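You operate a simulated robot arm through the tools that you are given. There is no shell and no other tool.

You run a simulated two-armed robot. Do the job below in one go: nothing can be reset, and whatever is moved stays where it is left.

JOB
Tip the clear beaker into the green; blue gasket into the square tin.
Fine: beaker back, tin lid shut. Set down upright: clear beaker. Where these are worked on the way, their far stop is far enough and under half their travel is too little: tin lid.
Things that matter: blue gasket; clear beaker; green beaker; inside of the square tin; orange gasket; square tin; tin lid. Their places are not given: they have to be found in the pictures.

The check looks at the end state, three seconds after you hand in, the way a careful person would. Anything else that was tipped, shoved, dropped, spilled or broken makes it a failure. A push-on lid holds only when it is set on centred and level and pressed home; a screw cap is set on level and turned clockwise until tight.

ROBOT AND FRAMES
Two 7-joint arms with fingered hands on one trunk that stands fixed in place. Base frame: the origin is at the foot of the trunk, x ahead of it, y to its left, z up; the work surface is at about z = 740. Units: mm, degrees, N and s.
The left shoulder is at [57, 125, 1101], the right one opposite. With the tool pointing down near the work surface each hand reaches from about 420 to 840 mm from the base axis, measured 20 degrees to its own side. Payload 4 kg a hand.
Tool frame (each hand has its own): the origin (TCP) lies between the finger pads and is the grasp point; the fingertips stand 29 mm ahead of it; z points along the fingers, y is the line along which they close. Largest opening 100 mm; the body of the gripper starts 34 mm behind the TCP. The gripper is a hand of 5 fingers: y runs from the thumb to the fingers, the wrist lies at [-15, -105, -177] in the tool frame.
Orientation is that of the tool frame in the base frame, as a unit quaternion [x, y, z, w]. With the fingers straight down and the wrist toward the robot, the tool's x, y and z point along [0, 1, 0], [1, 0, 0] and [0, 0, -1] of the base frame.

CONTROLS
- The arms move only by the tool drive_tool. It takes "left_rows", "right_rows" or both (then of equal length, played together; a hand with none holds still); each is a list of rows, each a list of 2 entries, a list of its own where there are three numbers: the shift along the base's x, y, z in units of 25 mm (1.0 is 25 mm), then the turn, a rotation vector about the base's x, y, z in units of 8 degrees (1.0 is 8 degrees). In form: [[[dx, dy, dz], [rx, ry, rz]], ...]. A call has 1 to 20 rows; each row shifts and turns the commanded pose from where the row before left it. A call with a number of a shift or a turn outside -1 to 1 is refused whole. A row lasts 0.2 s, in which the tool goes at most 50 mm and 8.6 degrees; a call with a longer step from one row to the next is refused whole. A pose out of reach is approached as far as the arm can. The call stops where the force on the tool passes 90 N (or 10 N more than at its start, if that is more) or the arm is blocked; 0.2 s more then pass. In this call time passes only in rows, and 0.2 s behind the last. The reply holds the time, the measured pose of the TCP, the force on the tool along the base axes, the opening and the grip force, in the units named above and with some noise, with the torque about the TCP (base axes, N m) and any sound that the robot's microphone picked up, and new pictures: "views" is both (left out), scene, wrist or none (wrist: the cameras of the hands that moved).
- Cameras (640 x 400 px; columns grow to the right, rows downward): "scene" is now at [160.4, 11.9, 1246.8]; the picture's right is [0.14, -0.99, -0.00], its down [-0.38, -0.05, -0.92] and it looks along [0.91, 0.13, -0.39] (base axes); focal length 239 px, centre (320, 200). "left" rides on the left gripper at [-66, -86, -121] in its tool frame; the picture's right is [-0.76, -0.31, 0.58], its down [0.59, -0.70, 0.40] and it looks along [0.28, 0.64, 0.71] (tool axes); focal length 247 px, centre (320, 200). "right" rides on the right gripper at [66, -86, -121] in its tool frame; the picture's right is [-0.76, 0.31, -0.58], its down [-0.59, -0.70, 0.40] and it looks along [-0.28, 0.64, 0.71] (tool axes); focal length 247 px, centre (320, 200).
- raise_lower(by): slides the trunk up (or, below 0, down) by that many mm; the arms and the scene camera ride with it, the base frame stays. It gives what a move gives, with no picture.
- set_fingers(index, middle, ring, little, thumb_bend, thumb_turn, hand): sets how far each is bent, from 0 (flat) to 1 (curled in); at 0.3 the hand is open as for a grip, at 0.7 the pads meet at the TCP. One left out holds its place. A second passes; each finger stops where it meets its share of the squeeze, and holds until it gets a number again. It is the only way to open and close the hand. It gives what a move gives, with no picture; readings hold the bend of each and the force on index, middle, ring, little, thumb and palm. thumb_turn goes from beside the hand (0) to across from the fingers (1), as for a grip.
- turn_head(pan, tilt): turns the head with the scene camera to pan (to the left, within 80 degrees either way) and tilt (down, from -29 to 69), counted from straight ahead of the robot. It gives what a move gives, and a new picture of the scene camera.
- pixel_to_xyz(camera, pixels): for up to 12 pixels [column, row] of the newest picture of that camera ("zoom" is the newest enlarged one), the place [x, y, z] in the base frame of the surface seen there, good to about 2 mm. The clock stands still meanwhile.
- inspect(camera, box): a new picture of the part [left, top, right, bottom] of that camera's present view, enlarged. The clock stands still meanwhile.
- close_job(): hands the job in; it is judged then, once.

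Leave the grippers open and the arms clear of the work at the hand-in unless told otherwise.

The tools are called after ">>>" by a JSON object that holds its "fn" and its "kwargs". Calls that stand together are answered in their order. drive_tool: Moves the arms, as the interface text tells. Its arguments: {"type":"object","properties":{"left_rows":{"type":"array","items":{"type":"array"}},"right_rows":{"type":"array","items":{"type":"array"}},"views":{"type":"string","enum":["both","scene","wrist","none"]}},"required":[]} The other tools are called the same way: raise_lower (by) slides the trunk up or down; set_fingers (index, middle, ring, little, thumb_bend, thumb_turn, hand) moves the fingers one by one; turn_head (pan, tilt) turns the head that bears the scene camera; pixel_to_xyz (camera, pixels) gives the place of the surface under pixels of a picture; inspect (camera, box) takes an enlarged picture of a part of a camera's view; close_job () hands the job in.

At the start:

```text
t: 0.0
left_tool_pos: [501.4, 139.1, 1106.5]
left_ee_rot: [0.706, 0.708, 0.0, -0.001]
left_force: [-0.2, -0.1, -0.7]
left_wrist_torque: [0.01, 0.01, 0.02]
left_gripper_width: 99.8
left_grip_force: 0.1
left_shape: jaw
left_bend: [0.3, 0.3, 0.3, 0.3, 0.3, 0.98]
left_finger forces: [0.0, 0.0, 0.0, 0.0, 0.0, 0.0]
right_tool_pos: [544.5, -306.4, 1080.5]
right_ee_rot: [0.707, 0.707, 0.0, 0.0]
right_force: [1.3, 0.1, -0.1]
right_wrist_torque: [-0.02, 0.02, 0.01]
right_gripper_width: 100.0
right_grip_force: 0.0
right_shape: jaw
right_bend: [0.3, 0.3, 0.3, 0.3, 0.3, 0.98]
right_finger forces: [0.0, 0.0, 0.0, 0.0, 0.0, 0.1]
trunk travel left (down, up): [-300.0, 447.0]
head pan, tilt: [8.1, 22.8]
```

scene: 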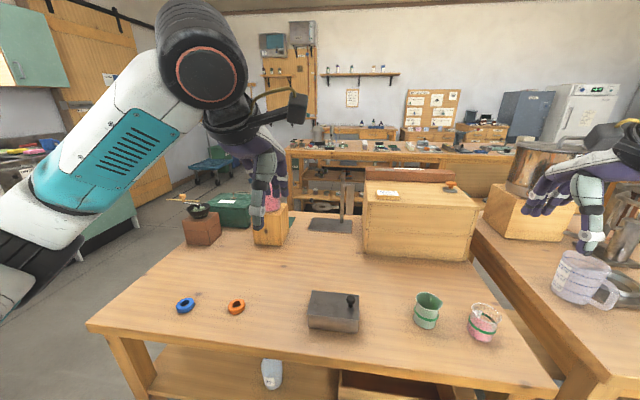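
right: 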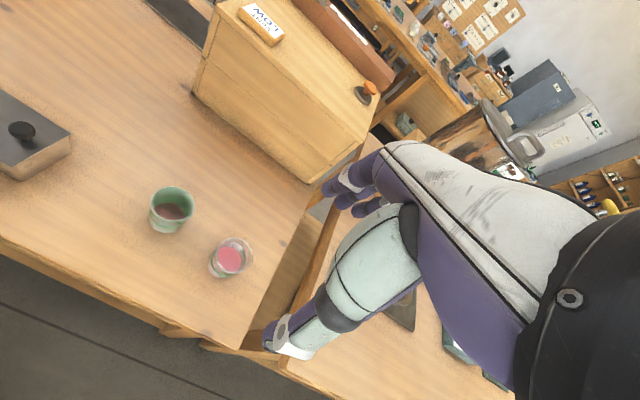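
left: 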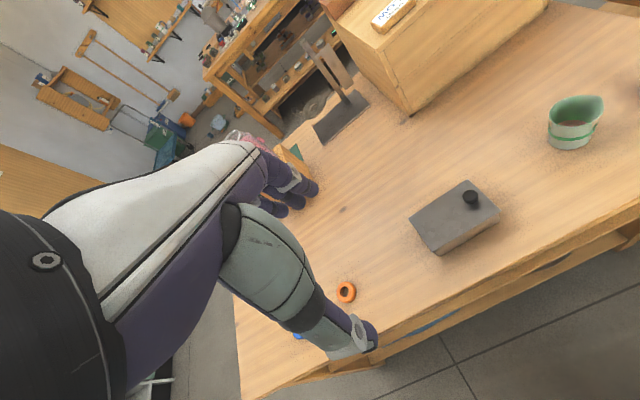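

I see on the bench a blue ring near (185,305), an orange ring at (236,306), a metal tin with a black knob at (333,312), a green beaker at (427,310) and a clear beaker with pink liquid at (484,321). I'll zoom in on them first.

>>> {"fn": "inspect", "kwargs": {"camera": "scene", "box": [270, 260, 400, 350]}}

>>> {"fn": "inspect", "kwargs": {"camera": "scene", "box": [390, 270, 530, 360]}}

>>> {"fn": "inspect", "kwargs": {"camera": "scene", "box": [150, 270, 280, 350]}}

>>> {"fn": "pixel_to_xyz", "kwargs": {"camera": "scene", "pixels": [[185, 303], [236, 305], [351, 299], [310, 293], [358, 294], [307, 326], [357, 333], [427, 294], [427, 328], [483, 306], [482, 340], [400, 340]]}}

```text
4.44 times, centred on (335, 305) of scene
```

zoom: 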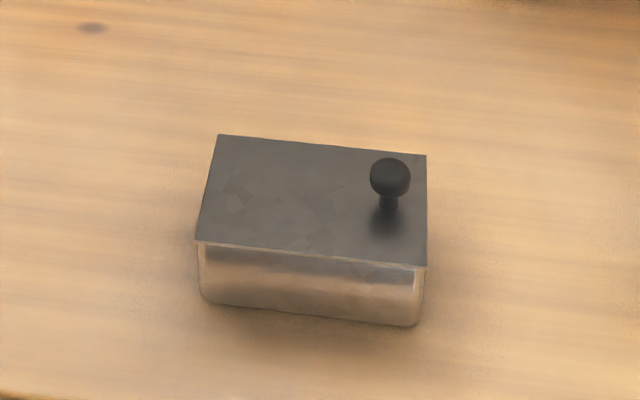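

```text
4.44 times, centred on (460, 315) of scene
```

zoom: 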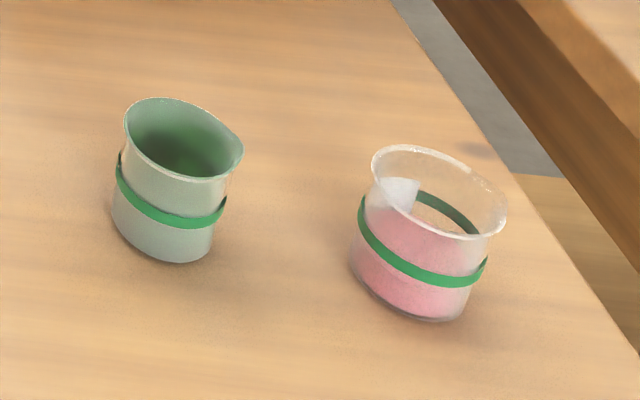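

```text
4.92 times, centred on (215, 310) of scene
```

zoom: 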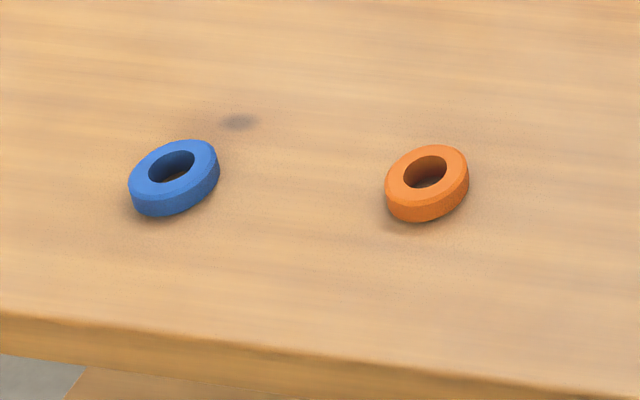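

```text
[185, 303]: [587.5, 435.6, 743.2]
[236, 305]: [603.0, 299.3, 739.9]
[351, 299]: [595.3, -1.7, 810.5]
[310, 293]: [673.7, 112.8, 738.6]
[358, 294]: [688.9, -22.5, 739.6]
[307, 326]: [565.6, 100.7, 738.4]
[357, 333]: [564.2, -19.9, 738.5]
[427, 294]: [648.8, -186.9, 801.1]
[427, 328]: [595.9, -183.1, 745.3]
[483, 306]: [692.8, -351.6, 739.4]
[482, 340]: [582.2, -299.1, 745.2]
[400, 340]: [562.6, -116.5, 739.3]
```

The lid is a flat plate with a knob near its right end; I need to know whether it slides or hinges. I'll point the head more steeply down at the tin and look at detail from the left wrist camera too.

>>> {"fn": "turn_head", "kwargs": {"pan": 0, "tilt": 50}}

>>> {"fn": "inspect", "kwargs": {"camera": "left", "box": [390, 160, 520, 270]}}

```text
t: 0.9
left_tool_pos: [501.6, 140.2, 1106.4]
left_ee_rot: [0.707, 0.707, 0.0, -0.001]
left_force: [0.3, -0.1, -0.4]
left_wrist_torque: [-0.01, 0.03, 0.01]
left_gripper_width: 99.9
left_grip_force: 0.1
left_shape: jaw
left_bend: [0.3, 0.3, 0.3, 0.3, 0.3, 0.98]
left_finger forces: [0.0, 0.0, 0.0, 0.0, 0.0, 0.1]
right_tool_pos: [543.8, -307.0, 1080.9]
right_ee_rot: [0.706, 0.708, 0.0, 0.0]
right_force: [-0.3, 0.4, 0.7]
right_wrist_torque: [0.0, 0.04, -0.03]
right_gripper_width: 99.8
right_grip_force: 0.2
right_shape: jaw
right_bend: [0.3, 0.3, 0.3, 0.3, 0.3, 0.98]
right_finger forces: [0.0, 0.1, 0.1, 0.0, 0.1, 0.1]
trunk travel left (down, up): [-300.0, 447.0]
head pan, tilt: [0.0, 50.0]
```

scene: 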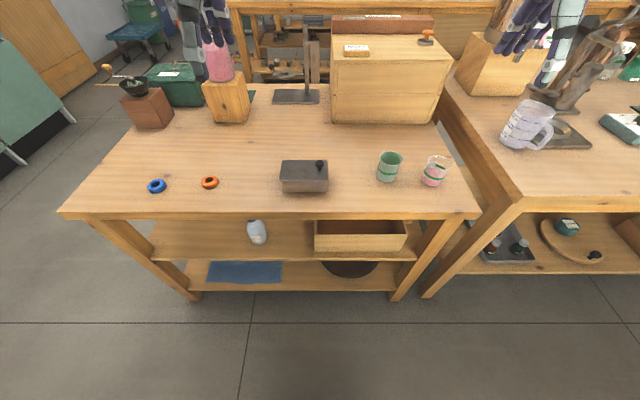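

```text
3.64 times, centred on (455, 215) of left
```

zoom: 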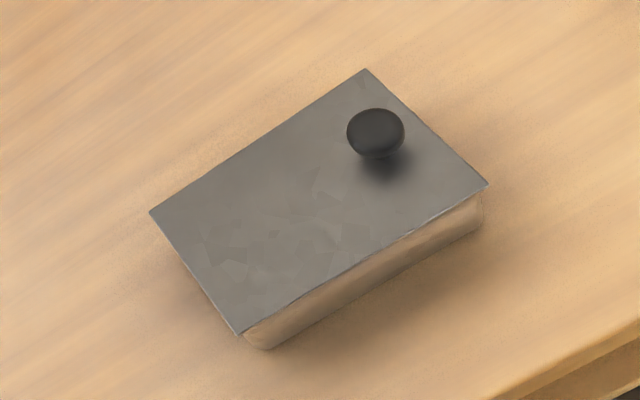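

The head view now puts the tin at (304,175). I'll zoom in there and read its geometry.

>>> {"fn": "inspect", "kwargs": {"camera": "scene", "box": [265, 145, 345, 205]}}

>>> {"fn": "pixel_to_xyz", "kwargs": {"camera": "zoom", "pixels": [[130, 125], [490, 125], [130, 270], [490, 270], [440, 140], [440, 180], [300, 200], [300, 320], [300, 370], [140, 350], [480, 350], [300, 130]]}}

```text
6.67 times, centred on (305, 175) of scene
```

zoom: 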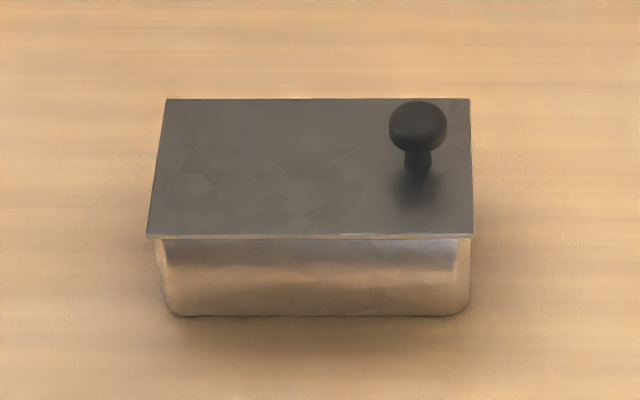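

```text
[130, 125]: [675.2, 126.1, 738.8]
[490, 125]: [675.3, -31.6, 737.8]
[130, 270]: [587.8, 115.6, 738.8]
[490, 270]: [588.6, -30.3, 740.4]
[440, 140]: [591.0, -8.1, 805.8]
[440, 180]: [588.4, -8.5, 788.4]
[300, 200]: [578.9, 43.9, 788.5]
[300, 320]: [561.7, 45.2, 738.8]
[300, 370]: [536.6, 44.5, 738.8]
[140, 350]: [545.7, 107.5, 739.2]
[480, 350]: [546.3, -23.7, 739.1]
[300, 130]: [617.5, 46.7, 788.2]
```

Lid top is at z≈788. I'll read the lid corners, the knob and the tin walls more exactly.

>>> {"fn": "pixel_to_xyz", "kwargs": {"camera": "zoom", "pixels": [[171, 103], [466, 103], [152, 231], [468, 231], [418, 108], [418, 125], [392, 125], [443, 125], [418, 160], [180, 280], [455, 280], [300, 305]]}}

>>> {"fn": "inspect", "kwargs": {"camera": "scene", "box": [365, 140, 465, 202]}}

```text
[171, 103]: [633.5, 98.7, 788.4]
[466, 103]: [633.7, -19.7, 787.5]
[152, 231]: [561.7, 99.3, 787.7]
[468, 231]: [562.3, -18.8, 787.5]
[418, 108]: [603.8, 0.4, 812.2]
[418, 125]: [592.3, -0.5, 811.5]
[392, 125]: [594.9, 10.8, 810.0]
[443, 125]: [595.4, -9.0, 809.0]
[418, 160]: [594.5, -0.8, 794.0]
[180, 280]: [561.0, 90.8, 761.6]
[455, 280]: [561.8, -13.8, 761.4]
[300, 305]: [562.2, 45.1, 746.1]
```

```text
6.40 times, centred on (415, 171) of scene
```

zoom: 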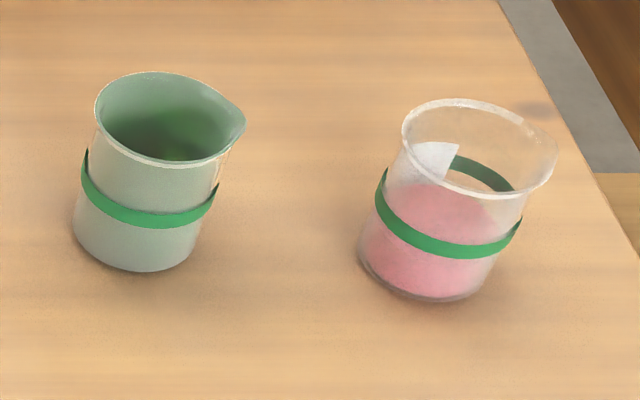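

The lid spans x 561–635, y −20 to 100, with a knob at about (599, 0) and top at 812. I want to understand the hand shape before planning, so I'll pitch the head up to see the right hand.

>>> {"fn": "turn_head", "kwargs": {"pan": -35, "tilt": 20}}

>>> {"fn": "inspect", "kwargs": {"camera": "scene", "box": [200, 50, 520, 250]}}

>>> {"fn": "inspect", "kwargs": {"camera": "right", "box": [120, 160, 280, 300]}}

```text
t: 1.9
left_tool_pos: [501.1, 140.7, 1107.4]
left_ee_rot: [0.707, 0.707, 0.0, 0.0]
left_force: [0.1, -0.4, -0.3]
left_wrist_torque: [0.02, -0.03, 0.01]
left_gripper_width: 99.8
left_grip_force: 0.0
left_shape: jaw
left_bend: [0.3, 0.3, 0.3, 0.3, 0.3, 0.98]
left_finger forces: [0.0, 0.0, 0.1, 0.1, 0.1, 0.1]
right_tool_pos: [543.4, -306.4, 1081.1]
right_ee_rot: [0.706, 0.708, 0.0, 0.001]
right_force: [-0.6, 0.2, 0.3]
right_wrist_torque: [0.02, 0.02, 0.03]
right_gripper_width: 100.1
right_grip_force: 0.1
right_shape: jaw
right_bend: [0.3, 0.3, 0.3, 0.3, 0.3, 0.98]
right_finger forces: [0.0, 0.0, 0.0, 0.1, 0.0, 0.1]
trunk travel left (down, up): [-300.0, 447.0]
head pan, tilt: [-35.0, 20.0]
```

scene: 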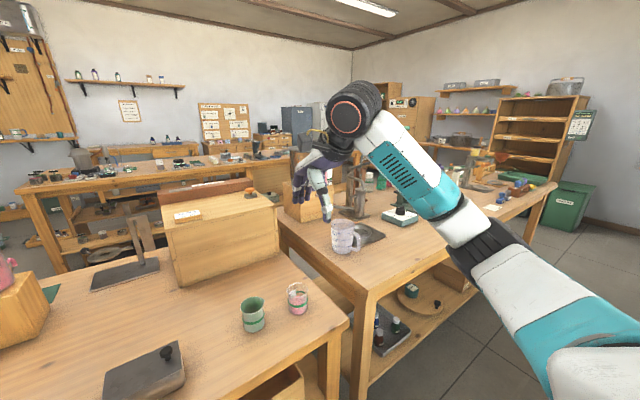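

```text
2.00 times, centred on (360, 150) of scene
```

zoom: 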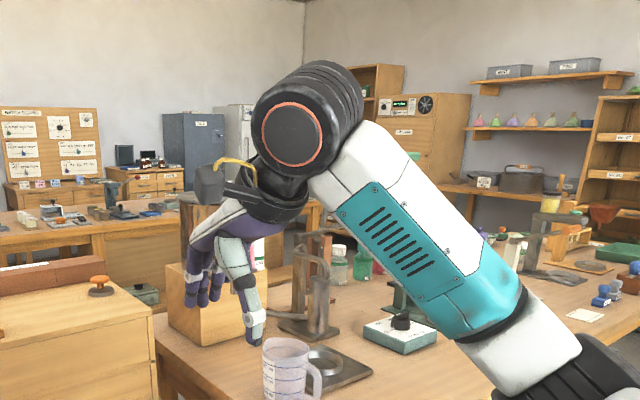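

```text
2.86 times, centred on (200, 230) of right
```

zoom: 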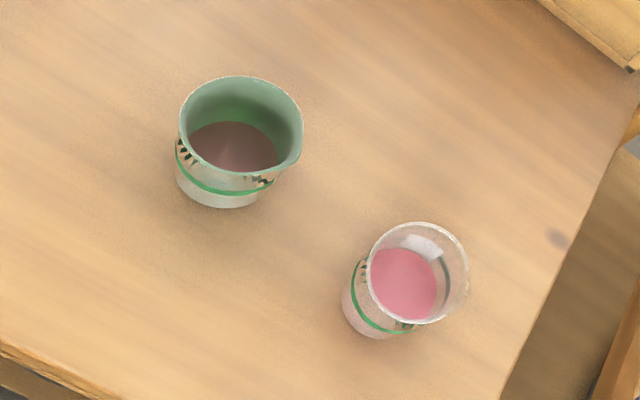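

The green beaker shows a darker surface inside at (235,150) of the zoom. I'll measure both rims, the liquid levels and footprints from this view.

>>> {"fn": "pixel_to_xyz", "kwargs": {"camera": "zoom", "pixels": [[230, 150], [205, 150], [265, 150], [182, 130], [300, 130], [240, 79], [238, 174], [298, 160], [400, 285], [425, 295], [420, 225], [468, 270]]}}

>>> {"fn": "pixel_to_xyz", "kwargs": {"camera": "right", "pixels": [[222, 265], [213, 258], [232, 240], [250, 255], [236, 275], [170, 215], [190, 203], [160, 200]]}}

```text
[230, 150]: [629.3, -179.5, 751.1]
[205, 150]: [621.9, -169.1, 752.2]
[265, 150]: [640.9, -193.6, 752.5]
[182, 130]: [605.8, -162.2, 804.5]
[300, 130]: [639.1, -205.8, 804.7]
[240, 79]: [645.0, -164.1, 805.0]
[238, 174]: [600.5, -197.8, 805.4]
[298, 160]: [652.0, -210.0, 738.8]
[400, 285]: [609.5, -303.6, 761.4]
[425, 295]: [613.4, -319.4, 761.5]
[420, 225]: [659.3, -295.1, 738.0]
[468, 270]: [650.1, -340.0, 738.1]
```

```text
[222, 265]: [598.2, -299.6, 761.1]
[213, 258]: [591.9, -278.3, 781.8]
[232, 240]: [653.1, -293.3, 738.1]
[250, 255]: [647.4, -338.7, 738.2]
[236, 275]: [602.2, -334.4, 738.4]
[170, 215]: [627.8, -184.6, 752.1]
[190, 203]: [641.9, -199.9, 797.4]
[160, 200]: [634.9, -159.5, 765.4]
```

The green beaker's rim is at z≈805 around (622,−183), with its content surface at ≈752; the clear beaker's liquid is at ≈761 around (605,−300). I'll bring the left hand down toward the tin, turned −90° about vertical, so its wrist camera looks at the tin's left end for a hinge.

>>> {"fn": "drive_tool", "kwargs": {"left_rows": [[[0.263, 0.203, -0.783], [0, 0, -0.9375]], [[0.263, 0.203, -0.783], [0, 0, -0.9375]], [[0.263, 0.203, -0.783], [0, 0, -0.9375]], [[0.263, 0.203, -0.783], [0, 0, -0.9375]], [[0.263, 0.203, -0.783], [0, 0, -0.9375]], [[0.263, 0.203, -0.783], [0, 0, -0.9375]], [[0.263, 0.203, -0.783], [0, 0, -0.9375]], [[0.263, 0.203, -0.783], [0, 0, -0.9375]], [[0.263, 0.203, -0.783], [0, 0, -0.9375]], [[0.263, 0.203, -0.783], [0, 0, -0.9375]], [[0.263, 0.203, -0.783], [0, 0, -0.9375]], [[0.263, 0.203, -0.783], [0, 0, -0.9375]]], "views": "wrist"}}

>>> {"fn": "turn_head", "kwargs": {"pan": 5, "tilt": 40}}

```text
t: 4.5
left_tool_pos: [581.1, 201.4, 870.9]
left_ee_rot: [1.0, -0.001, 0.0, 0.0]
left_force: [0.0, 0.0, -0.5]
left_wrist_torque: [0.03, 0.0, -0.05]
left_gripper_width: 100.0
left_grip_force: 0.1
left_shape: jaw
left_bend: [0.3, 0.3, 0.3, 0.3, 0.3, 0.98]
left_finger forces: [0.0, 0.0, 0.0, 0.0, 0.1, 0.0]
right_tool_pos: [545.3, -307.2, 1078.9]
right_ee_rot: [0.706, 0.708, 0.0, -0.001]
right_force: [0.4, 0.4, -0.4]
right_wrist_torque: [0.02, 0.02, -0.03]
right_gripper_width: 99.9
right_grip_force: 0.1
right_shape: jaw
right_bend: [0.3, 0.3, 0.3, 0.3, 0.3, 0.98]
right_finger forces: [0.1, 0.0, 0.0, 0.0, 0.0, 0.0]
trunk travel left (down, up): [-300.0, 447.0]
head pan, tilt: [-35.0, 20.0]
```

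left: 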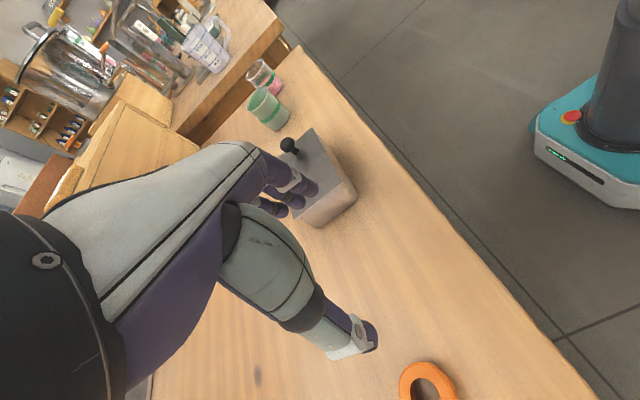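

```text
t: 5.6
left_tool_pos: [580.6, 201.5, 871.9]
left_ee_rot: [1.0, 0.001, 0.0, 0.001]
left_force: [-0.2, 0.2, -0.6]
left_wrist_torque: [0.01, -0.01, 0.0]
left_gripper_width: 99.5
left_grip_force: 0.0
left_shape: jaw
left_bend: [0.3, 0.3, 0.3, 0.3, 0.3, 0.98]
left_finger forces: [0.1, 0.0, 0.0, 0.0, 0.0, 0.0]
right_tool_pos: [544.5, -305.5, 1080.7]
right_ee_rot: [0.706, 0.708, 0.0, 0.0]
right_force: [-0.2, -0.1, 0.3]
right_wrist_torque: [0.01, 0.03, 0.04]
right_gripper_width: 99.6
right_grip_force: 0.0
right_shape: jaw
right_bend: [0.3, 0.3, 0.3, 0.3, 0.3, 0.98]
right_finger forces: [0.1, 0.0, 0.0, 0.1, 0.0, 0.0]
trunk travel left (down, up): [-300.0, 447.0]
head pan, tilt: [5.0, 40.0]
```

scene: 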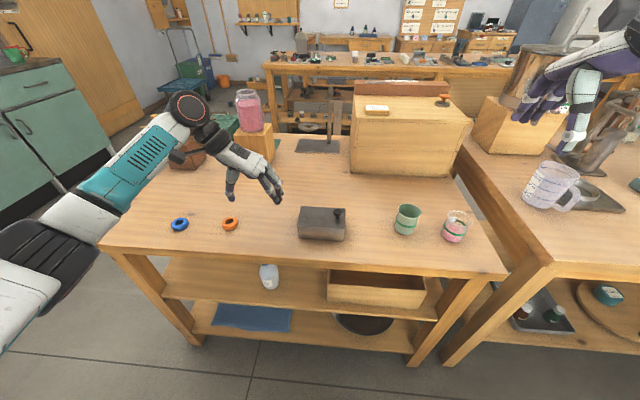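

The left hand now hangs with the thumb to the left and fingers to the right, near (250,180) in the scene. I'll zoom in on the hand and on the tin from both cameras.

>>> {"fn": "inspect", "kwargs": {"camera": "scene", "box": [170, 90, 370, 260]}}

>>> {"fn": "inspect", "kwargs": {"camera": "left", "box": [250, 110, 400, 240]}}

```text
2.35 times, centred on (270, 175) of scene
```

zoom: 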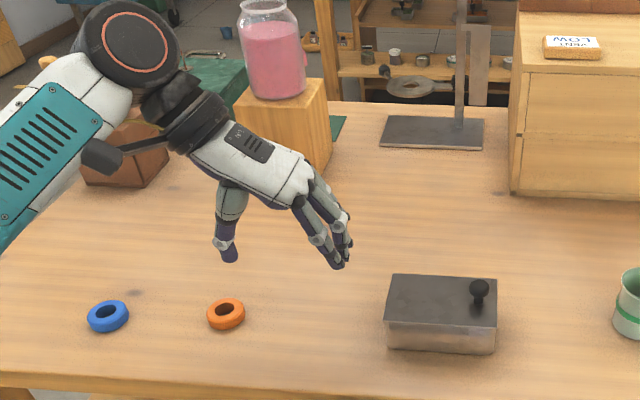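

```text
3.08 times, centred on (325, 175) of left
```

zoom: 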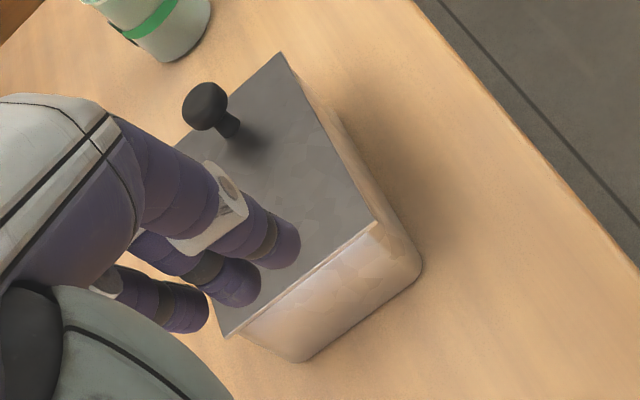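

No hinge barrel shows on the near end, so the lid could slide or hinge unseen. To plan contacts, I'll measure where the fingertips and thumb tip actually are in this scene view.

>>> {"fn": "inspect", "kwargs": {"camera": "scene", "box": [215, 150, 295, 210]}}

>>> {"fn": "pixel_to_xyz", "kwargs": {"camera": "zoom", "pixels": [[120, 365], [115, 330], [115, 270], [120, 200], [400, 385], [440, 385], [410, 330], [450, 340], [500, 330], [350, 220], [450, 200], [500, 310]]}}

```text
6.67 times, centred on (255, 180) of scene
```

zoom: 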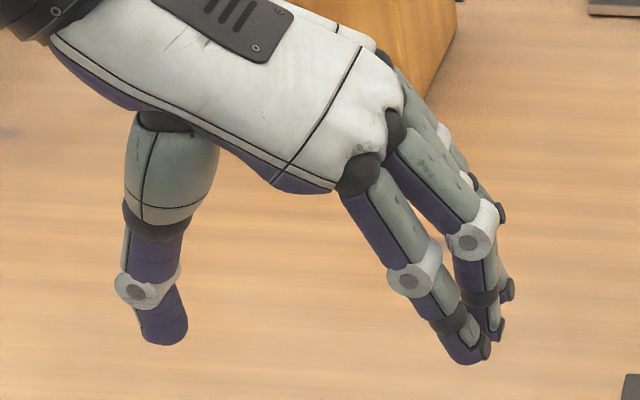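

```text
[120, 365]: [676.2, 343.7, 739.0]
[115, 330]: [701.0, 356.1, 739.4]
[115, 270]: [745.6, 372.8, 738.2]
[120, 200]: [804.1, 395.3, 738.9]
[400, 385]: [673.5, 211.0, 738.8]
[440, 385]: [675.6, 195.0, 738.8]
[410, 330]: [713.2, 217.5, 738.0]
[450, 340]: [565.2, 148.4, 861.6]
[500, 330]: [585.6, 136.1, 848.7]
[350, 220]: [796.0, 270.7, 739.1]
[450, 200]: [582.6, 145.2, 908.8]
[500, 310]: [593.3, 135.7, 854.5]
```

I'll pick pixels right on the finger bodies: thumb tip at (165,325) and the finger tip at (465,350).

>>> {"fn": "pixel_to_xyz", "kwargs": {"camera": "zoom", "pixels": [[165, 335], [150, 300], [155, 250], [175, 190], [465, 358], [445, 320], [410, 270], [380, 220], [495, 335], [505, 295], [475, 240], [330, 180]]}}

```text
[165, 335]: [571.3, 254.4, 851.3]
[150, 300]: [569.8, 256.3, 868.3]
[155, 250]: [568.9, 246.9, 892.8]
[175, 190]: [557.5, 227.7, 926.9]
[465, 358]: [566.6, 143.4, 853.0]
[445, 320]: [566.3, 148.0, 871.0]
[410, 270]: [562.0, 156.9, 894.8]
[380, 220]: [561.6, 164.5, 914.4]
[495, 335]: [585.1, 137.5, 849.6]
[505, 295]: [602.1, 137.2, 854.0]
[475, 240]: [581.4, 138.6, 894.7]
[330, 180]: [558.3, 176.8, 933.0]
```

The hand's thumb is about 53 mm to +y and the fingers 53 mm to −y of the TCP, tips about 25–29 mm below. Now I'll measure the knob precisely with a tight zoom around (338,212).

>>> {"fn": "inspect", "kwargs": {"camera": "scene", "box": [295, 200, 355, 245]}}

>>> {"fn": "pixel_to_xyz", "kwargs": {"camera": "zoom", "pixels": [[455, 90], [455, 105], [420, 105], [430, 105], [480, 105], [490, 105], [455, 75], [455, 150], [60, 90], [480, 90], [50, 290], [500, 290]]}}

```text
8.89 times, centred on (325, 222) of scene
```

zoom: 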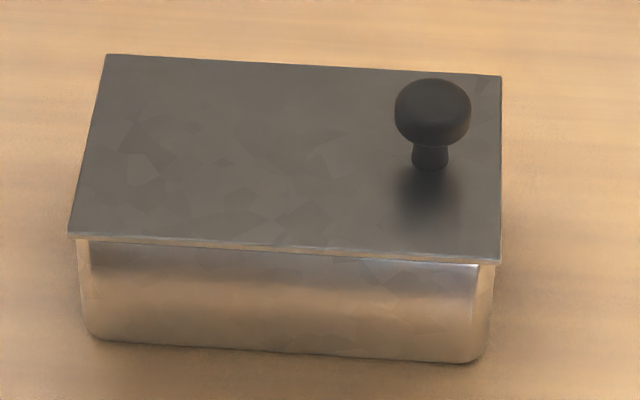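

```text
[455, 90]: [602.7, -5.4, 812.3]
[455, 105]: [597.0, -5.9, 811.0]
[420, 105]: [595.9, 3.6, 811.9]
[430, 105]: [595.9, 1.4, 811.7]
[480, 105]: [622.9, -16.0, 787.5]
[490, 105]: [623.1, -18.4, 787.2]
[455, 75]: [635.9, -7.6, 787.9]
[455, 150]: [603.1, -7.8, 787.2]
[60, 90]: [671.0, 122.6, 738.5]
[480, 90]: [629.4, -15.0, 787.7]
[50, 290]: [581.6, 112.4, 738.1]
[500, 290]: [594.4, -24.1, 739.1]
```

Knob head is centred near zoom pixel (432,112). I'll read its edges and stem.

>>> {"fn": "pixel_to_xyz", "kwargs": {"camera": "zoom", "pixels": [[397, 112], [468, 112], [432, 82], [432, 100], [432, 125], [432, 140], [430, 150], [430, 165], [418, 158], [444, 158], [400, 100], [465, 100]]}}

```text
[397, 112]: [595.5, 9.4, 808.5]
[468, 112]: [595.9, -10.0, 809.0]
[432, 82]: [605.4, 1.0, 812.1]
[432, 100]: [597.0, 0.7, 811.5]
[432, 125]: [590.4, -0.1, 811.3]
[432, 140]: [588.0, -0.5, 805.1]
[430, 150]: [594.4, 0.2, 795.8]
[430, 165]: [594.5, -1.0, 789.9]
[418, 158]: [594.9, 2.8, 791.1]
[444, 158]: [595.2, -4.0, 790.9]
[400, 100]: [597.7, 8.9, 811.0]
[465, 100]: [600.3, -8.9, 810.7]
```

The knob head is 20 mm wide at (598, −0.3), spanning z≈800–812. I'll carry the left hand over it at z=871 (tips well above the knob), then look before going down.

>>> {"fn": "drive_tool", "kwargs": {"left_rows": [[[0.0756, -0.894, 0], [0, 0, 0]], [[0.0756, -0.894, 0], [0, 0, 0]], [[0.0756, -0.894, 0], [0, 0, 0]], [[0.0756, -0.894, 0], [0, 0, 0]], [[0.0756, -0.894, 0], [0, 0, 0]], [[0.0756, -0.894, 0], [0, 0, 0]], [[0.0756, -0.894, 0], [0, 0, 0]], [[0.0756, -0.894, 0], [0, 0, 0]], [[0.0756, -0.894, 0], [0, 0, 0]]], "views": "both"}}

```text
t: 7.6
left_tool_pos: [597.8, -1.5, 871.6]
left_ee_rot: [1.0, 0.0, 0.0, 0.001]
left_force: [-0.2, 1.1, 0.4]
left_wrist_torque: [-0.03, -0.01, 0.0]
left_gripper_width: 99.6
left_grip_force: 0.1
left_shape: jaw
left_bend: [0.3, 0.3, 0.3, 0.3, 0.3, 0.98]
left_finger forces: [0.1, 0.1, 0.0, 0.0, 0.1, 0.0]
right_tool_pos: [544.6, -307.7, 1080.8]
right_ee_rot: [0.706, 0.708, 0.0, 0.0]
right_force: [0.1, -0.4, -0.1]
right_wrist_torque: [-0.01, 0.01, 0.02]
right_gripper_width: 99.8
right_grip_force: 0.0
right_shape: jaw
right_bend: [0.3, 0.3, 0.3, 0.3, 0.3, 0.98]
right_finger forces: [0.0, 0.0, 0.0, 0.0, 0.0, 0.0]
trunk travel left (down, up): [-300.0, 447.0]
head pan, tilt: [5.0, 40.0]
```

scene: 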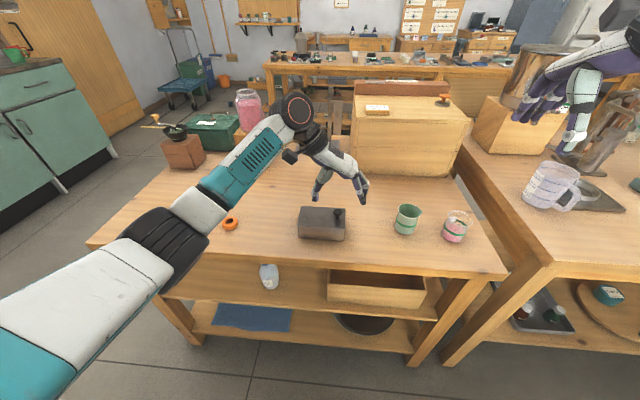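
left: 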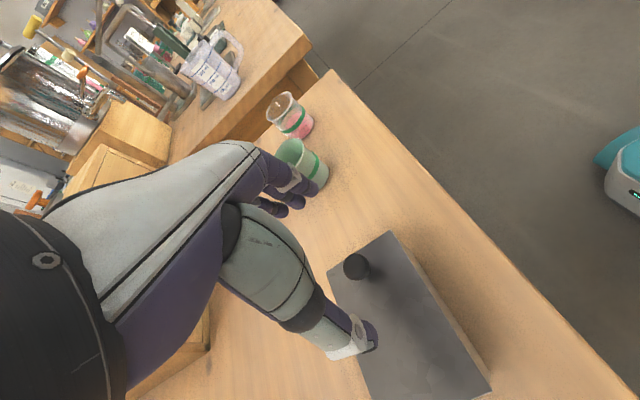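

The fingers straddle the knob (knob at (357,265) in the wrist view, thumb on the tin's side, fingers beyond). I'll lower to TCP z≈824, fingertips about 6 mm above the lid.

>>> {"fn": "drive_tool", "kwargs": {"left_rows": [[[0, 0.02, -0.475], [0, 0, 0]], [[0, 0.02, -0.475], [0, 0, 0]], [[0, 0.0, -0.475], [0, 0, 0]], [[0, 0.0, -0.475], [0, 0, 0]]], "views": "both"}}

>>> {"fn": "inspect", "kwargs": {"camera": "scene", "box": [285, 160, 385, 245]}}

```text
t: 8.6
left_tool_pos: [597.2, 0.3, 823.8]
left_ee_rot: [1.0, 0.001, -0.001, 0.001]
left_force: [-0.3, 0.7, -0.8]
left_wrist_torque: [0.01, -0.01, -0.01]
left_gripper_width: 99.8
left_grip_force: 0.1
left_shape: jaw
left_bend: [0.3, 0.3, 0.3, 0.3, 0.3, 0.98]
left_finger forces: [0.1, 0.0, 0.1, 0.0, 0.0, 0.0]
right_tool_pos: [544.2, -306.2, 1080.1]
right_ee_rot: [0.706, 0.708, 0.0, 0.0]
right_force: [0.8, 0.0, -0.6]
right_wrist_torque: [-0.01, -0.05, 0.0]
right_gripper_width: 99.7
right_grip_force: 0.1
right_shape: jaw
right_bend: [0.3, 0.3, 0.3, 0.3, 0.3, 0.98]
right_finger forces: [0.0, 0.0, 0.0, 0.0, 0.0, 0.0]
trunk travel left (down, up): [-300.0, 447.0]
head pan, tilt: [5.0, 40.0]
```

scene: 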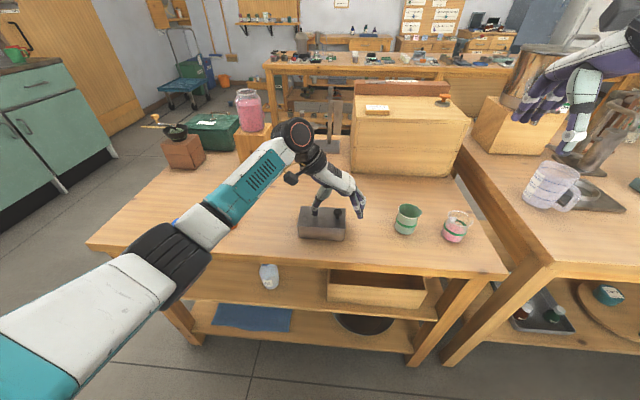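
left: 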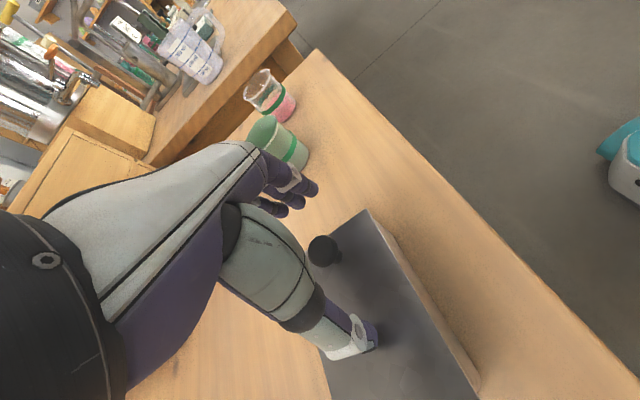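

```text
4.71 times, centred on (335, 202) of scene
```

zoom: 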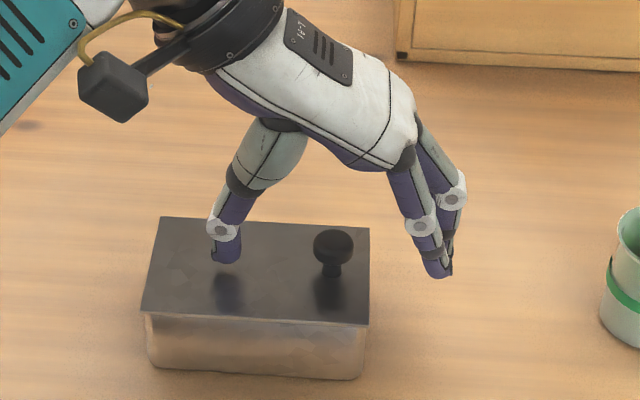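

Everything is lined up: thumb over the lid, fingers just beyond its right edge, knob between. I'll close part way first (about 35 mm gap) and check clearance.

>>> {"fn": "set_fingers", "kwargs": {"hand": "left", "index": 0.55, "middle": 0.55, "ring": 0.55, "little": 0.55, "thumb_bend": 0.55}}

>>> {"fn": "inspect", "kwargs": {"camera": "scene", "box": [285, 160, 385, 245]}}

>>> {"fn": "inspect", "kwargs": {"camera": "left", "box": [220, 150, 480, 400]}}

```text
t: 9.6
left_tool_pos: [597.2, 1.6, 824.5]
left_ee_rot: [1.0, 0.001, -0.001, 0.0]
left_force: [-0.2, -0.3, -0.6]
left_wrist_torque: [0.01, 0.02, 0.01]
left_gripper_width: 37.8
left_grip_force: 0.1
left_shape: fingers
left_bend: [0.55, 0.55, 0.55, 0.55, 0.55, 0.98]
left_finger forces: [0.0, 0.1, 0.0, 0.0, 0.0, 0.1]
right_tool_pos: [544.8, -306.9, 1079.8]
right_ee_rot: [0.707, 0.708, -0.001, 0.0]
right_force: [-0.2, -0.1, 0.4]
right_wrist_torque: [0.01, 0.03, 0.01]
right_gripper_width: 99.9
right_grip_force: 0.1
right_shape: jaw
right_bend: [0.3, 0.3, 0.3, 0.3, 0.3, 0.98]
right_finger forces: [0.0, 0.0, 0.0, 0.0, 0.0, 0.0]
trunk travel left (down, up): [-300.0, 447.0]
head pan, tilt: [5.0, 40.0]
```

```text
4.71 times, centred on (335, 202) of scene
```

zoom: 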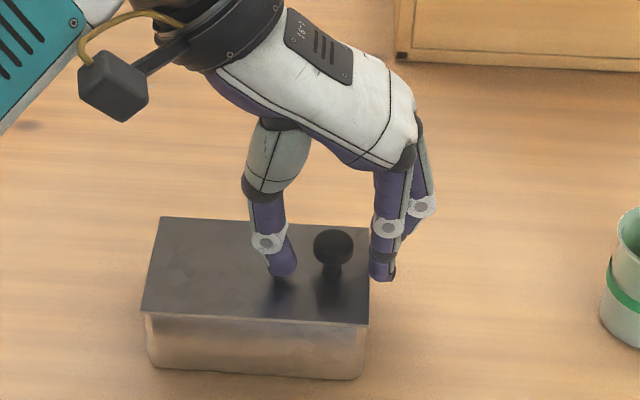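

```text
1.60 times, centred on (350, 275) of left
```

zoom: 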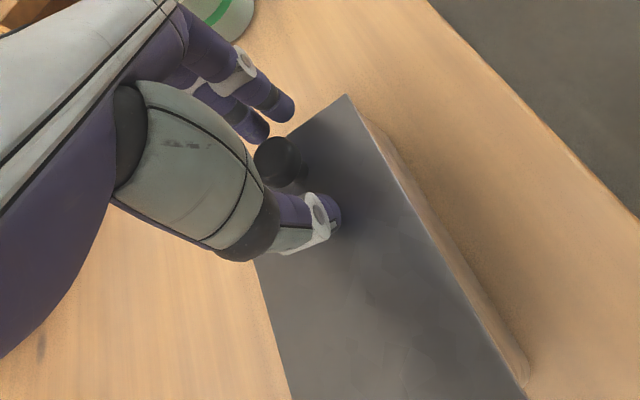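

The knob is between thumb and index/middle, with clearance over the lid. I'll close index, middle and thumb lightly onto it, leaving ring and little as they are.

>>> {"fn": "set_fingers", "kwargs": {"hand": "left", "index": 0.63, "middle": 0.63, "thumb_bend": 0.63}}

>>> {"fn": "inspect", "kwargs": {"camera": "scene", "box": [285, 160, 385, 245]}}

```text
t: 10.6
left_tool_pos: [597.0, 0.6, 825.2]
left_ee_rot: [1.0, 0.001, 0.001, 0.0]
left_force: [-0.1, 0.8, -0.4]
left_wrist_torque: [0.01, 0.02, 0.01]
left_gripper_width: 18.7
left_grip_force: 0.0
left_shape: fingers
left_bend: [0.63, 0.63, 0.55, 0.55, 0.63, 0.98]
left_finger forces: [0.0, 0.0, 0.0, 0.1, 0.0, 0.0]
right_tool_pos: [543.5, -306.1, 1080.7]
right_ee_rot: [0.707, 0.708, 0.0, 0.001]
right_force: [-0.3, -0.7, 0.8]
right_wrist_torque: [0.0, -0.06, 0.0]
right_gripper_width: 99.7
right_grip_force: 0.0
right_shape: jaw
right_bend: [0.3, 0.3, 0.3, 0.3, 0.3, 0.98]
right_finger forces: [0.0, 0.1, 0.1, 0.0, 0.1, 0.0]
trunk travel left (down, up): [-300.0, 447.0]
head pan, tilt: [5.0, 40.0]
```

```text
4.71 times, centred on (335, 202) of scene
```

zoom: 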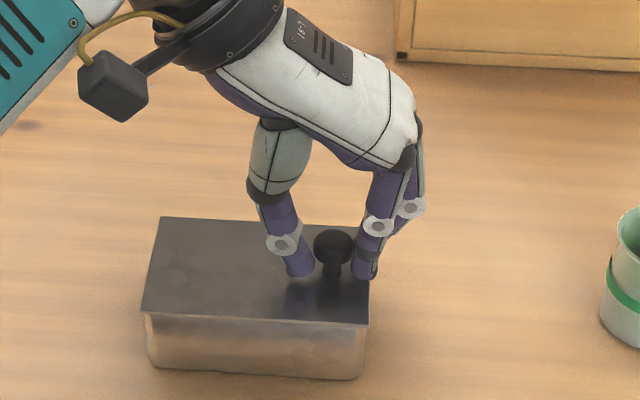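

No contact force yet at a nominal 18.7 mm gap. I'll close a bit further.

>>> {"fn": "set_fingers", "kwargs": {"hand": "left", "index": 0.67, "middle": 0.67, "thumb_bend": 0.67}}

>>> {"fn": "inspect", "kwargs": {"camera": "scene", "box": [285, 160, 385, 245]}}

```text
t: 11.6
left_tool_pos: [597.5, 0.9, 824.2]
left_ee_rot: [1.0, 0.001, 0.0, 0.0]
left_force: [-0.4, 0.9, 0.3]
left_wrist_torque: [-0.03, 0.0, -0.03]
left_gripper_width: 13.3
left_grip_force: 1.6
left_shape: fingers
left_bend: [0.66, 0.66, 0.55, 0.55, 0.65, 0.97]
left_finger forces: [1.1, 0.9, 0.1, 0.0, 1.7, 0.0]
right_tool_pos: [544.2, -306.7, 1080.1]
right_ee_rot: [0.707, 0.708, 0.0, 0.0]
right_force: [-0.3, -0.2, 0.6]
right_wrist_torque: [-0.02, -0.02, -0.02]
right_gripper_width: 100.0
right_grip_force: 0.0
right_shape: jaw
right_bend: [0.3, 0.3, 0.3, 0.3, 0.3, 0.98]
right_finger forces: [0.1, 0.1, 0.0, 0.0, 0.0, 0.0]
trunk travel left (down, up): [-300.0, 447.0]
head pan, tilt: [5.0, 40.0]
```

```text
4.71 times, centred on (335, 202) of scene
```

zoom: 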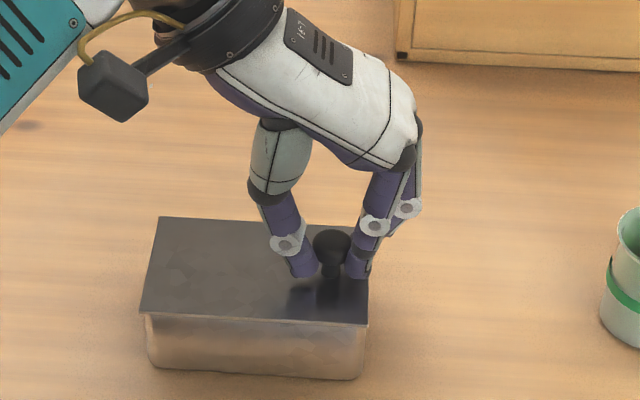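

I have light contact on the knob (about 1–1.7 N per finger). Now a gentle lift test: up 3 mm, watching the vertical force to tell hinge from slide.

>>> {"fn": "drive_tool", "kwargs": {"left_rows": [[[0, 0, 0.06], [0, 0, 0]], [[0, 0, 0.06], [0, 0, 0]]], "views": "none"}}

>>> {"fn": "inspect", "kwargs": {"camera": "scene", "box": [285, 160, 385, 245]}}

```text
t: 12.2
left_tool_pos: [597.9, 0.7, 827.6]
left_ee_rot: [1.0, 0.001, 0.0, -0.001]
left_force: [-0.5, 0.0, 0.3]
left_wrist_torque: [0.02, 0.04, 0.0]
left_gripper_width: 13.5
left_grip_force: 1.8
left_shape: fingers
left_bend: [0.66, 0.66, 0.55, 0.55, 0.65, 0.97]
left_finger forces: [0.9, 0.9, 0.1, 0.0, 2.1, 0.0]
right_tool_pos: [544.4, -306.2, 1081.9]
right_ee_rot: [0.706, 0.708, -0.001, 0.0]
right_force: [-0.6, -0.2, -0.6]
right_wrist_torque: [0.01, -0.02, 0.01]
right_gripper_width: 99.9
right_grip_force: 0.0
right_shape: jaw
right_bend: [0.3, 0.3, 0.3, 0.3, 0.3, 0.98]
right_finger forces: [0.0, 0.1, 0.1, 0.0, 0.0, 0.0]
trunk travel left (down, up): [-300.0, 447.0]
head pan, tilt: [5.0, 40.0]
```

```text
4.71 times, centred on (335, 202) of scene
```

zoom: 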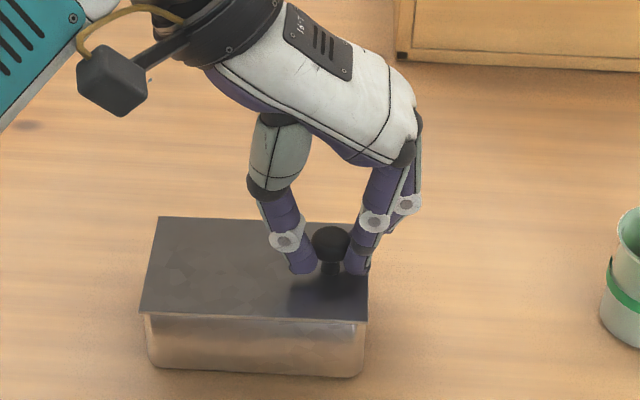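

The lid's right front corner seems to have risen a few pixels while the left stayed. I'll zoom in on the right end to see whether a gap opened between lid and tin.

>>> {"fn": "inspect", "kwargs": {"camera": "scene", "box": [300, 200, 370, 245]}}

>>> {"fn": "inspect", "kwargs": {"camera": "left", "box": [280, 150, 480, 400]}}

```text
8.89 times, centred on (335, 222) of scene
```

zoom: 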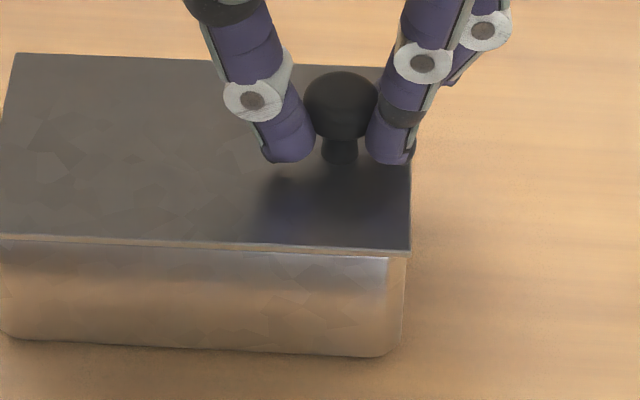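

```text
1.60 times, centred on (380, 275) of left
```

zoom: 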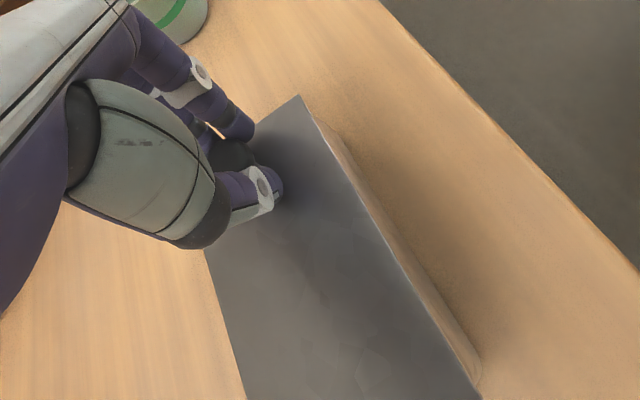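

The lid corner moved up about 12 zoomed pixels while the tin's bottom edge stayed. I'll verify with depths along the lid and near the tin's bottom-right.

>>> {"fn": "pixel_to_xyz", "kwargs": {"camera": "scene", "pixels": [[301, 210], [301, 224], [320, 215], [320, 226], [340, 225], [344, 227], [343, 230], [343, 234], [342, 238], [335, 239], [320, 235], [310, 236]]}}

```text
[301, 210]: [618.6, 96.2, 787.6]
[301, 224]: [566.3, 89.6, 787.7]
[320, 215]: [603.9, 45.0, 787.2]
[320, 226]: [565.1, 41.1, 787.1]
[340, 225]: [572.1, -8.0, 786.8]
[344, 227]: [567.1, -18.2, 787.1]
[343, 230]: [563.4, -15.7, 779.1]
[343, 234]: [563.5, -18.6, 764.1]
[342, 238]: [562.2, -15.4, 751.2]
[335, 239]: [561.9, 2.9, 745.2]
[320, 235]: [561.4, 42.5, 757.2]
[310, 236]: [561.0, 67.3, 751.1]
```

The scene picture itself dates from before the lift, so those depths may be stale. I'll take a fresh zoom and read from it.

>>> {"fn": "inspect", "kwargs": {"camera": "scene", "box": [295, 200, 355, 245]}}

>>> {"fn": "pixel_to_xyz", "kwargs": {"camera": "zoom", "pixels": [[120, 100], [90, 220], [250, 200], [350, 200], [440, 230], [480, 240], [490, 200], [480, 265], [480, 290], [470, 330], [300, 300], [490, 249]]}}

```text
8.89 times, centred on (325, 222) of scene
```

zoom: 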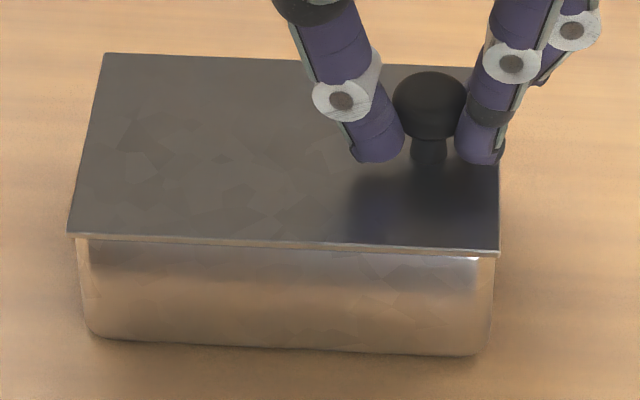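

```text
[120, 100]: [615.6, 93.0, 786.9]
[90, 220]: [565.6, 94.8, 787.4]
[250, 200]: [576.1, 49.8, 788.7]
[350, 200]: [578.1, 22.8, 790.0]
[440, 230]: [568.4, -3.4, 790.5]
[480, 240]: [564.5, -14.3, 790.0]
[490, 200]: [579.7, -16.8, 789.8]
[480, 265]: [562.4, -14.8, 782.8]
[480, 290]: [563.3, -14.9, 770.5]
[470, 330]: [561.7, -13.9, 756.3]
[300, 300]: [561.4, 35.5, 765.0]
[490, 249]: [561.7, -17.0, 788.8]
```

Depths now show the lid at 787 on the left and about 790.5 on the right, with no vertical load felt: that suggests a hinge on the left (+y) edge. I'll raise another 5 mm with a slight matching tilt and look again for the gap.

>>> {"fn": "drive_tool", "kwargs": {"left_rows": [[[0, 0, 0.1], [0, 0, 0]], [[0, 0, 0.1], [0, 0, 0]]], "views": "both"}}

>>> {"fn": "inspect", "kwargs": {"camera": "scene", "box": [295, 200, 355, 245]}}

>>> {"fn": "pixel_to_xyz", "kwargs": {"camera": "zoom", "pixels": [[120, 100], [90, 220], [250, 200], [350, 200], [440, 225], [480, 230], [490, 200], [480, 265], [480, 290], [470, 330], [300, 300], [490, 240]]}}

```text
t: 12.8
left_tool_pos: [598.4, 1.6, 831.8]
left_ee_rot: [1.0, 0.001, 0.0, 0.0]
left_force: [0.1, 0.2, -3.7]
left_wrist_torque: [0.01, 0.01, 0.01]
left_gripper_width: 13.5
left_grip_force: 1.8
left_shape: fingers
left_bend: [0.66, 0.66, 0.55, 0.55, 0.65, 0.97]
left_finger forces: [0.9, 0.8, 0.0, 0.1, 2.3, 0.0]
right_tool_pos: [544.3, -306.2, 1081.1]
right_ee_rot: [0.706, 0.708, -0.001, -0.001]
right_force: [0.1, 0.2, -0.1]
right_wrist_torque: [-0.03, -0.04, -0.01]
right_gripper_width: 99.6
right_grip_force: 0.1
right_shape: jaw
right_bend: [0.3, 0.3, 0.3, 0.3, 0.3, 0.98]
right_finger forces: [0.1, 0.0, 0.1, 0.1, 0.0, 0.0]
trunk travel left (down, up): [-300.0, 447.0]
head pan, tilt: [5.0, 40.0]
```

scene: 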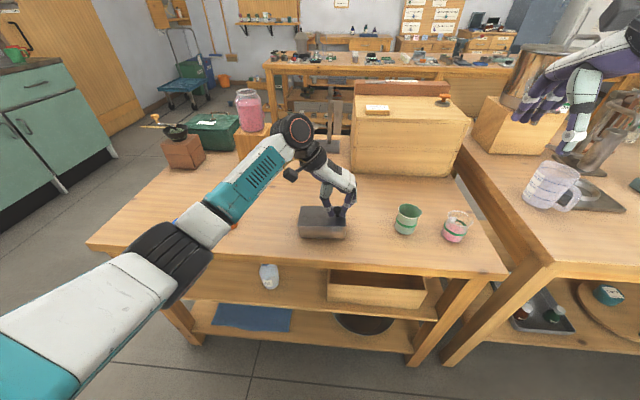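
left: 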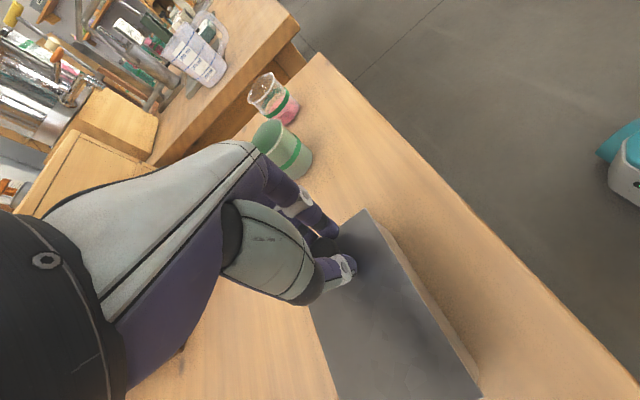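

```text
8.89 times, centred on (325, 222) of scene
```

zoom: 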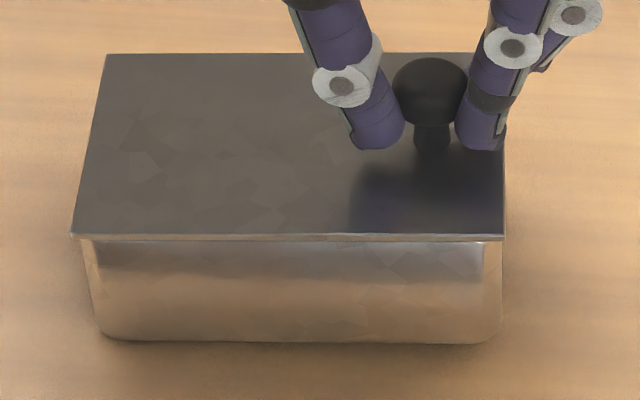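

```text
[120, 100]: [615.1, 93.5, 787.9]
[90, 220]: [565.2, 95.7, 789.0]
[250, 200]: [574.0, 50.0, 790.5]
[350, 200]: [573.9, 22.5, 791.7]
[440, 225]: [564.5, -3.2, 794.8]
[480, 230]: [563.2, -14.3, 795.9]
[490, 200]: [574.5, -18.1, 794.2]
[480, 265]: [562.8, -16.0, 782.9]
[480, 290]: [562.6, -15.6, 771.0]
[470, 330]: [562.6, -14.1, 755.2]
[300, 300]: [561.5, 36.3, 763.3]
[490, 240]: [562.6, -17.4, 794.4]
```

The tin's bottom-right edge has risen too and −3.7 N load appeared: the whole tin is tilting, so the lid is not hinged there — it must slide. I'll lower back the same 8 mm right away.

>>> {"fn": "drive_tool", "kwargs": {"left_rows": [[[0, 0, -0.08], [0, 0, 0]], [[0, 0, -0.08], [0, 0, 0]], [[0, 0, -0.08], [0, 0, 0]], [[0, 0, -0.08], [0, 0, 0]]], "views": "none"}}

>>> {"fn": "inspect", "kwargs": {"camera": "scene", "box": [295, 200, 355, 245]}}

>>> {"fn": "pixel_to_xyz", "kwargs": {"camera": "zoom", "pixels": [[120, 100], [90, 220], [250, 200], [350, 200], [440, 225], [480, 230], [490, 200], [480, 265], [480, 290], [470, 330], [300, 300], [490, 240]]}}

```text
t: 13.8
left_tool_pos: [596.8, 0.5, 824.6]
left_ee_rot: [1.0, 0.001, 0.001, 0.0]
left_force: [0.9, 0.3, -0.3]
left_wrist_torque: [-0.03, -0.01, 0.01]
left_gripper_width: 13.0
left_grip_force: 1.3
left_shape: fingers
left_bend: [0.66, 0.66, 0.55, 0.55, 0.66, 0.97]
left_finger forces: [0.9, 0.9, 0.0, 0.0, 1.3, 0.0]
right_tool_pos: [543.9, -306.1, 1080.2]
right_ee_rot: [0.706, 0.708, 0.0, 0.0]
right_force: [-0.4, 1.2, 0.1]
right_wrist_torque: [0.01, 0.0, 0.02]
right_gripper_width: 99.9
right_grip_force: 0.1
right_shape: jaw
right_bend: [0.3, 0.3, 0.3, 0.3, 0.3, 0.98]
right_finger forces: [0.1, 0.0, 0.0, 0.0, 0.0, 0.1]
trunk travel left (down, up): [-300.0, 447.0]
head pan, tilt: [5.0, 40.0]
```

```text
8.89 times, centred on (325, 222) of scene
```

zoom: 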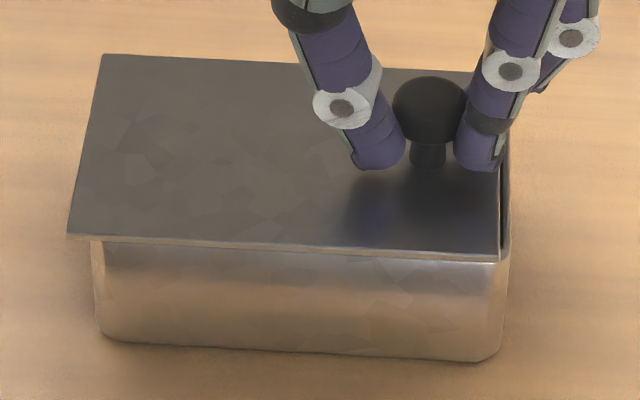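

```text
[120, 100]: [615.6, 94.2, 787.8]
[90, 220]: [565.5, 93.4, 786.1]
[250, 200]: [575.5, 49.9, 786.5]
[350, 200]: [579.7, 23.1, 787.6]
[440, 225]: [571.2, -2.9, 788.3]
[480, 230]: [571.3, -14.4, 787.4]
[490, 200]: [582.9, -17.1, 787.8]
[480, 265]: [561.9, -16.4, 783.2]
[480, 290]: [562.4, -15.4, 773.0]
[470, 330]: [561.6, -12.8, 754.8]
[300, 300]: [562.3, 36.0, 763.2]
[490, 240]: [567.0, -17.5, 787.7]
```

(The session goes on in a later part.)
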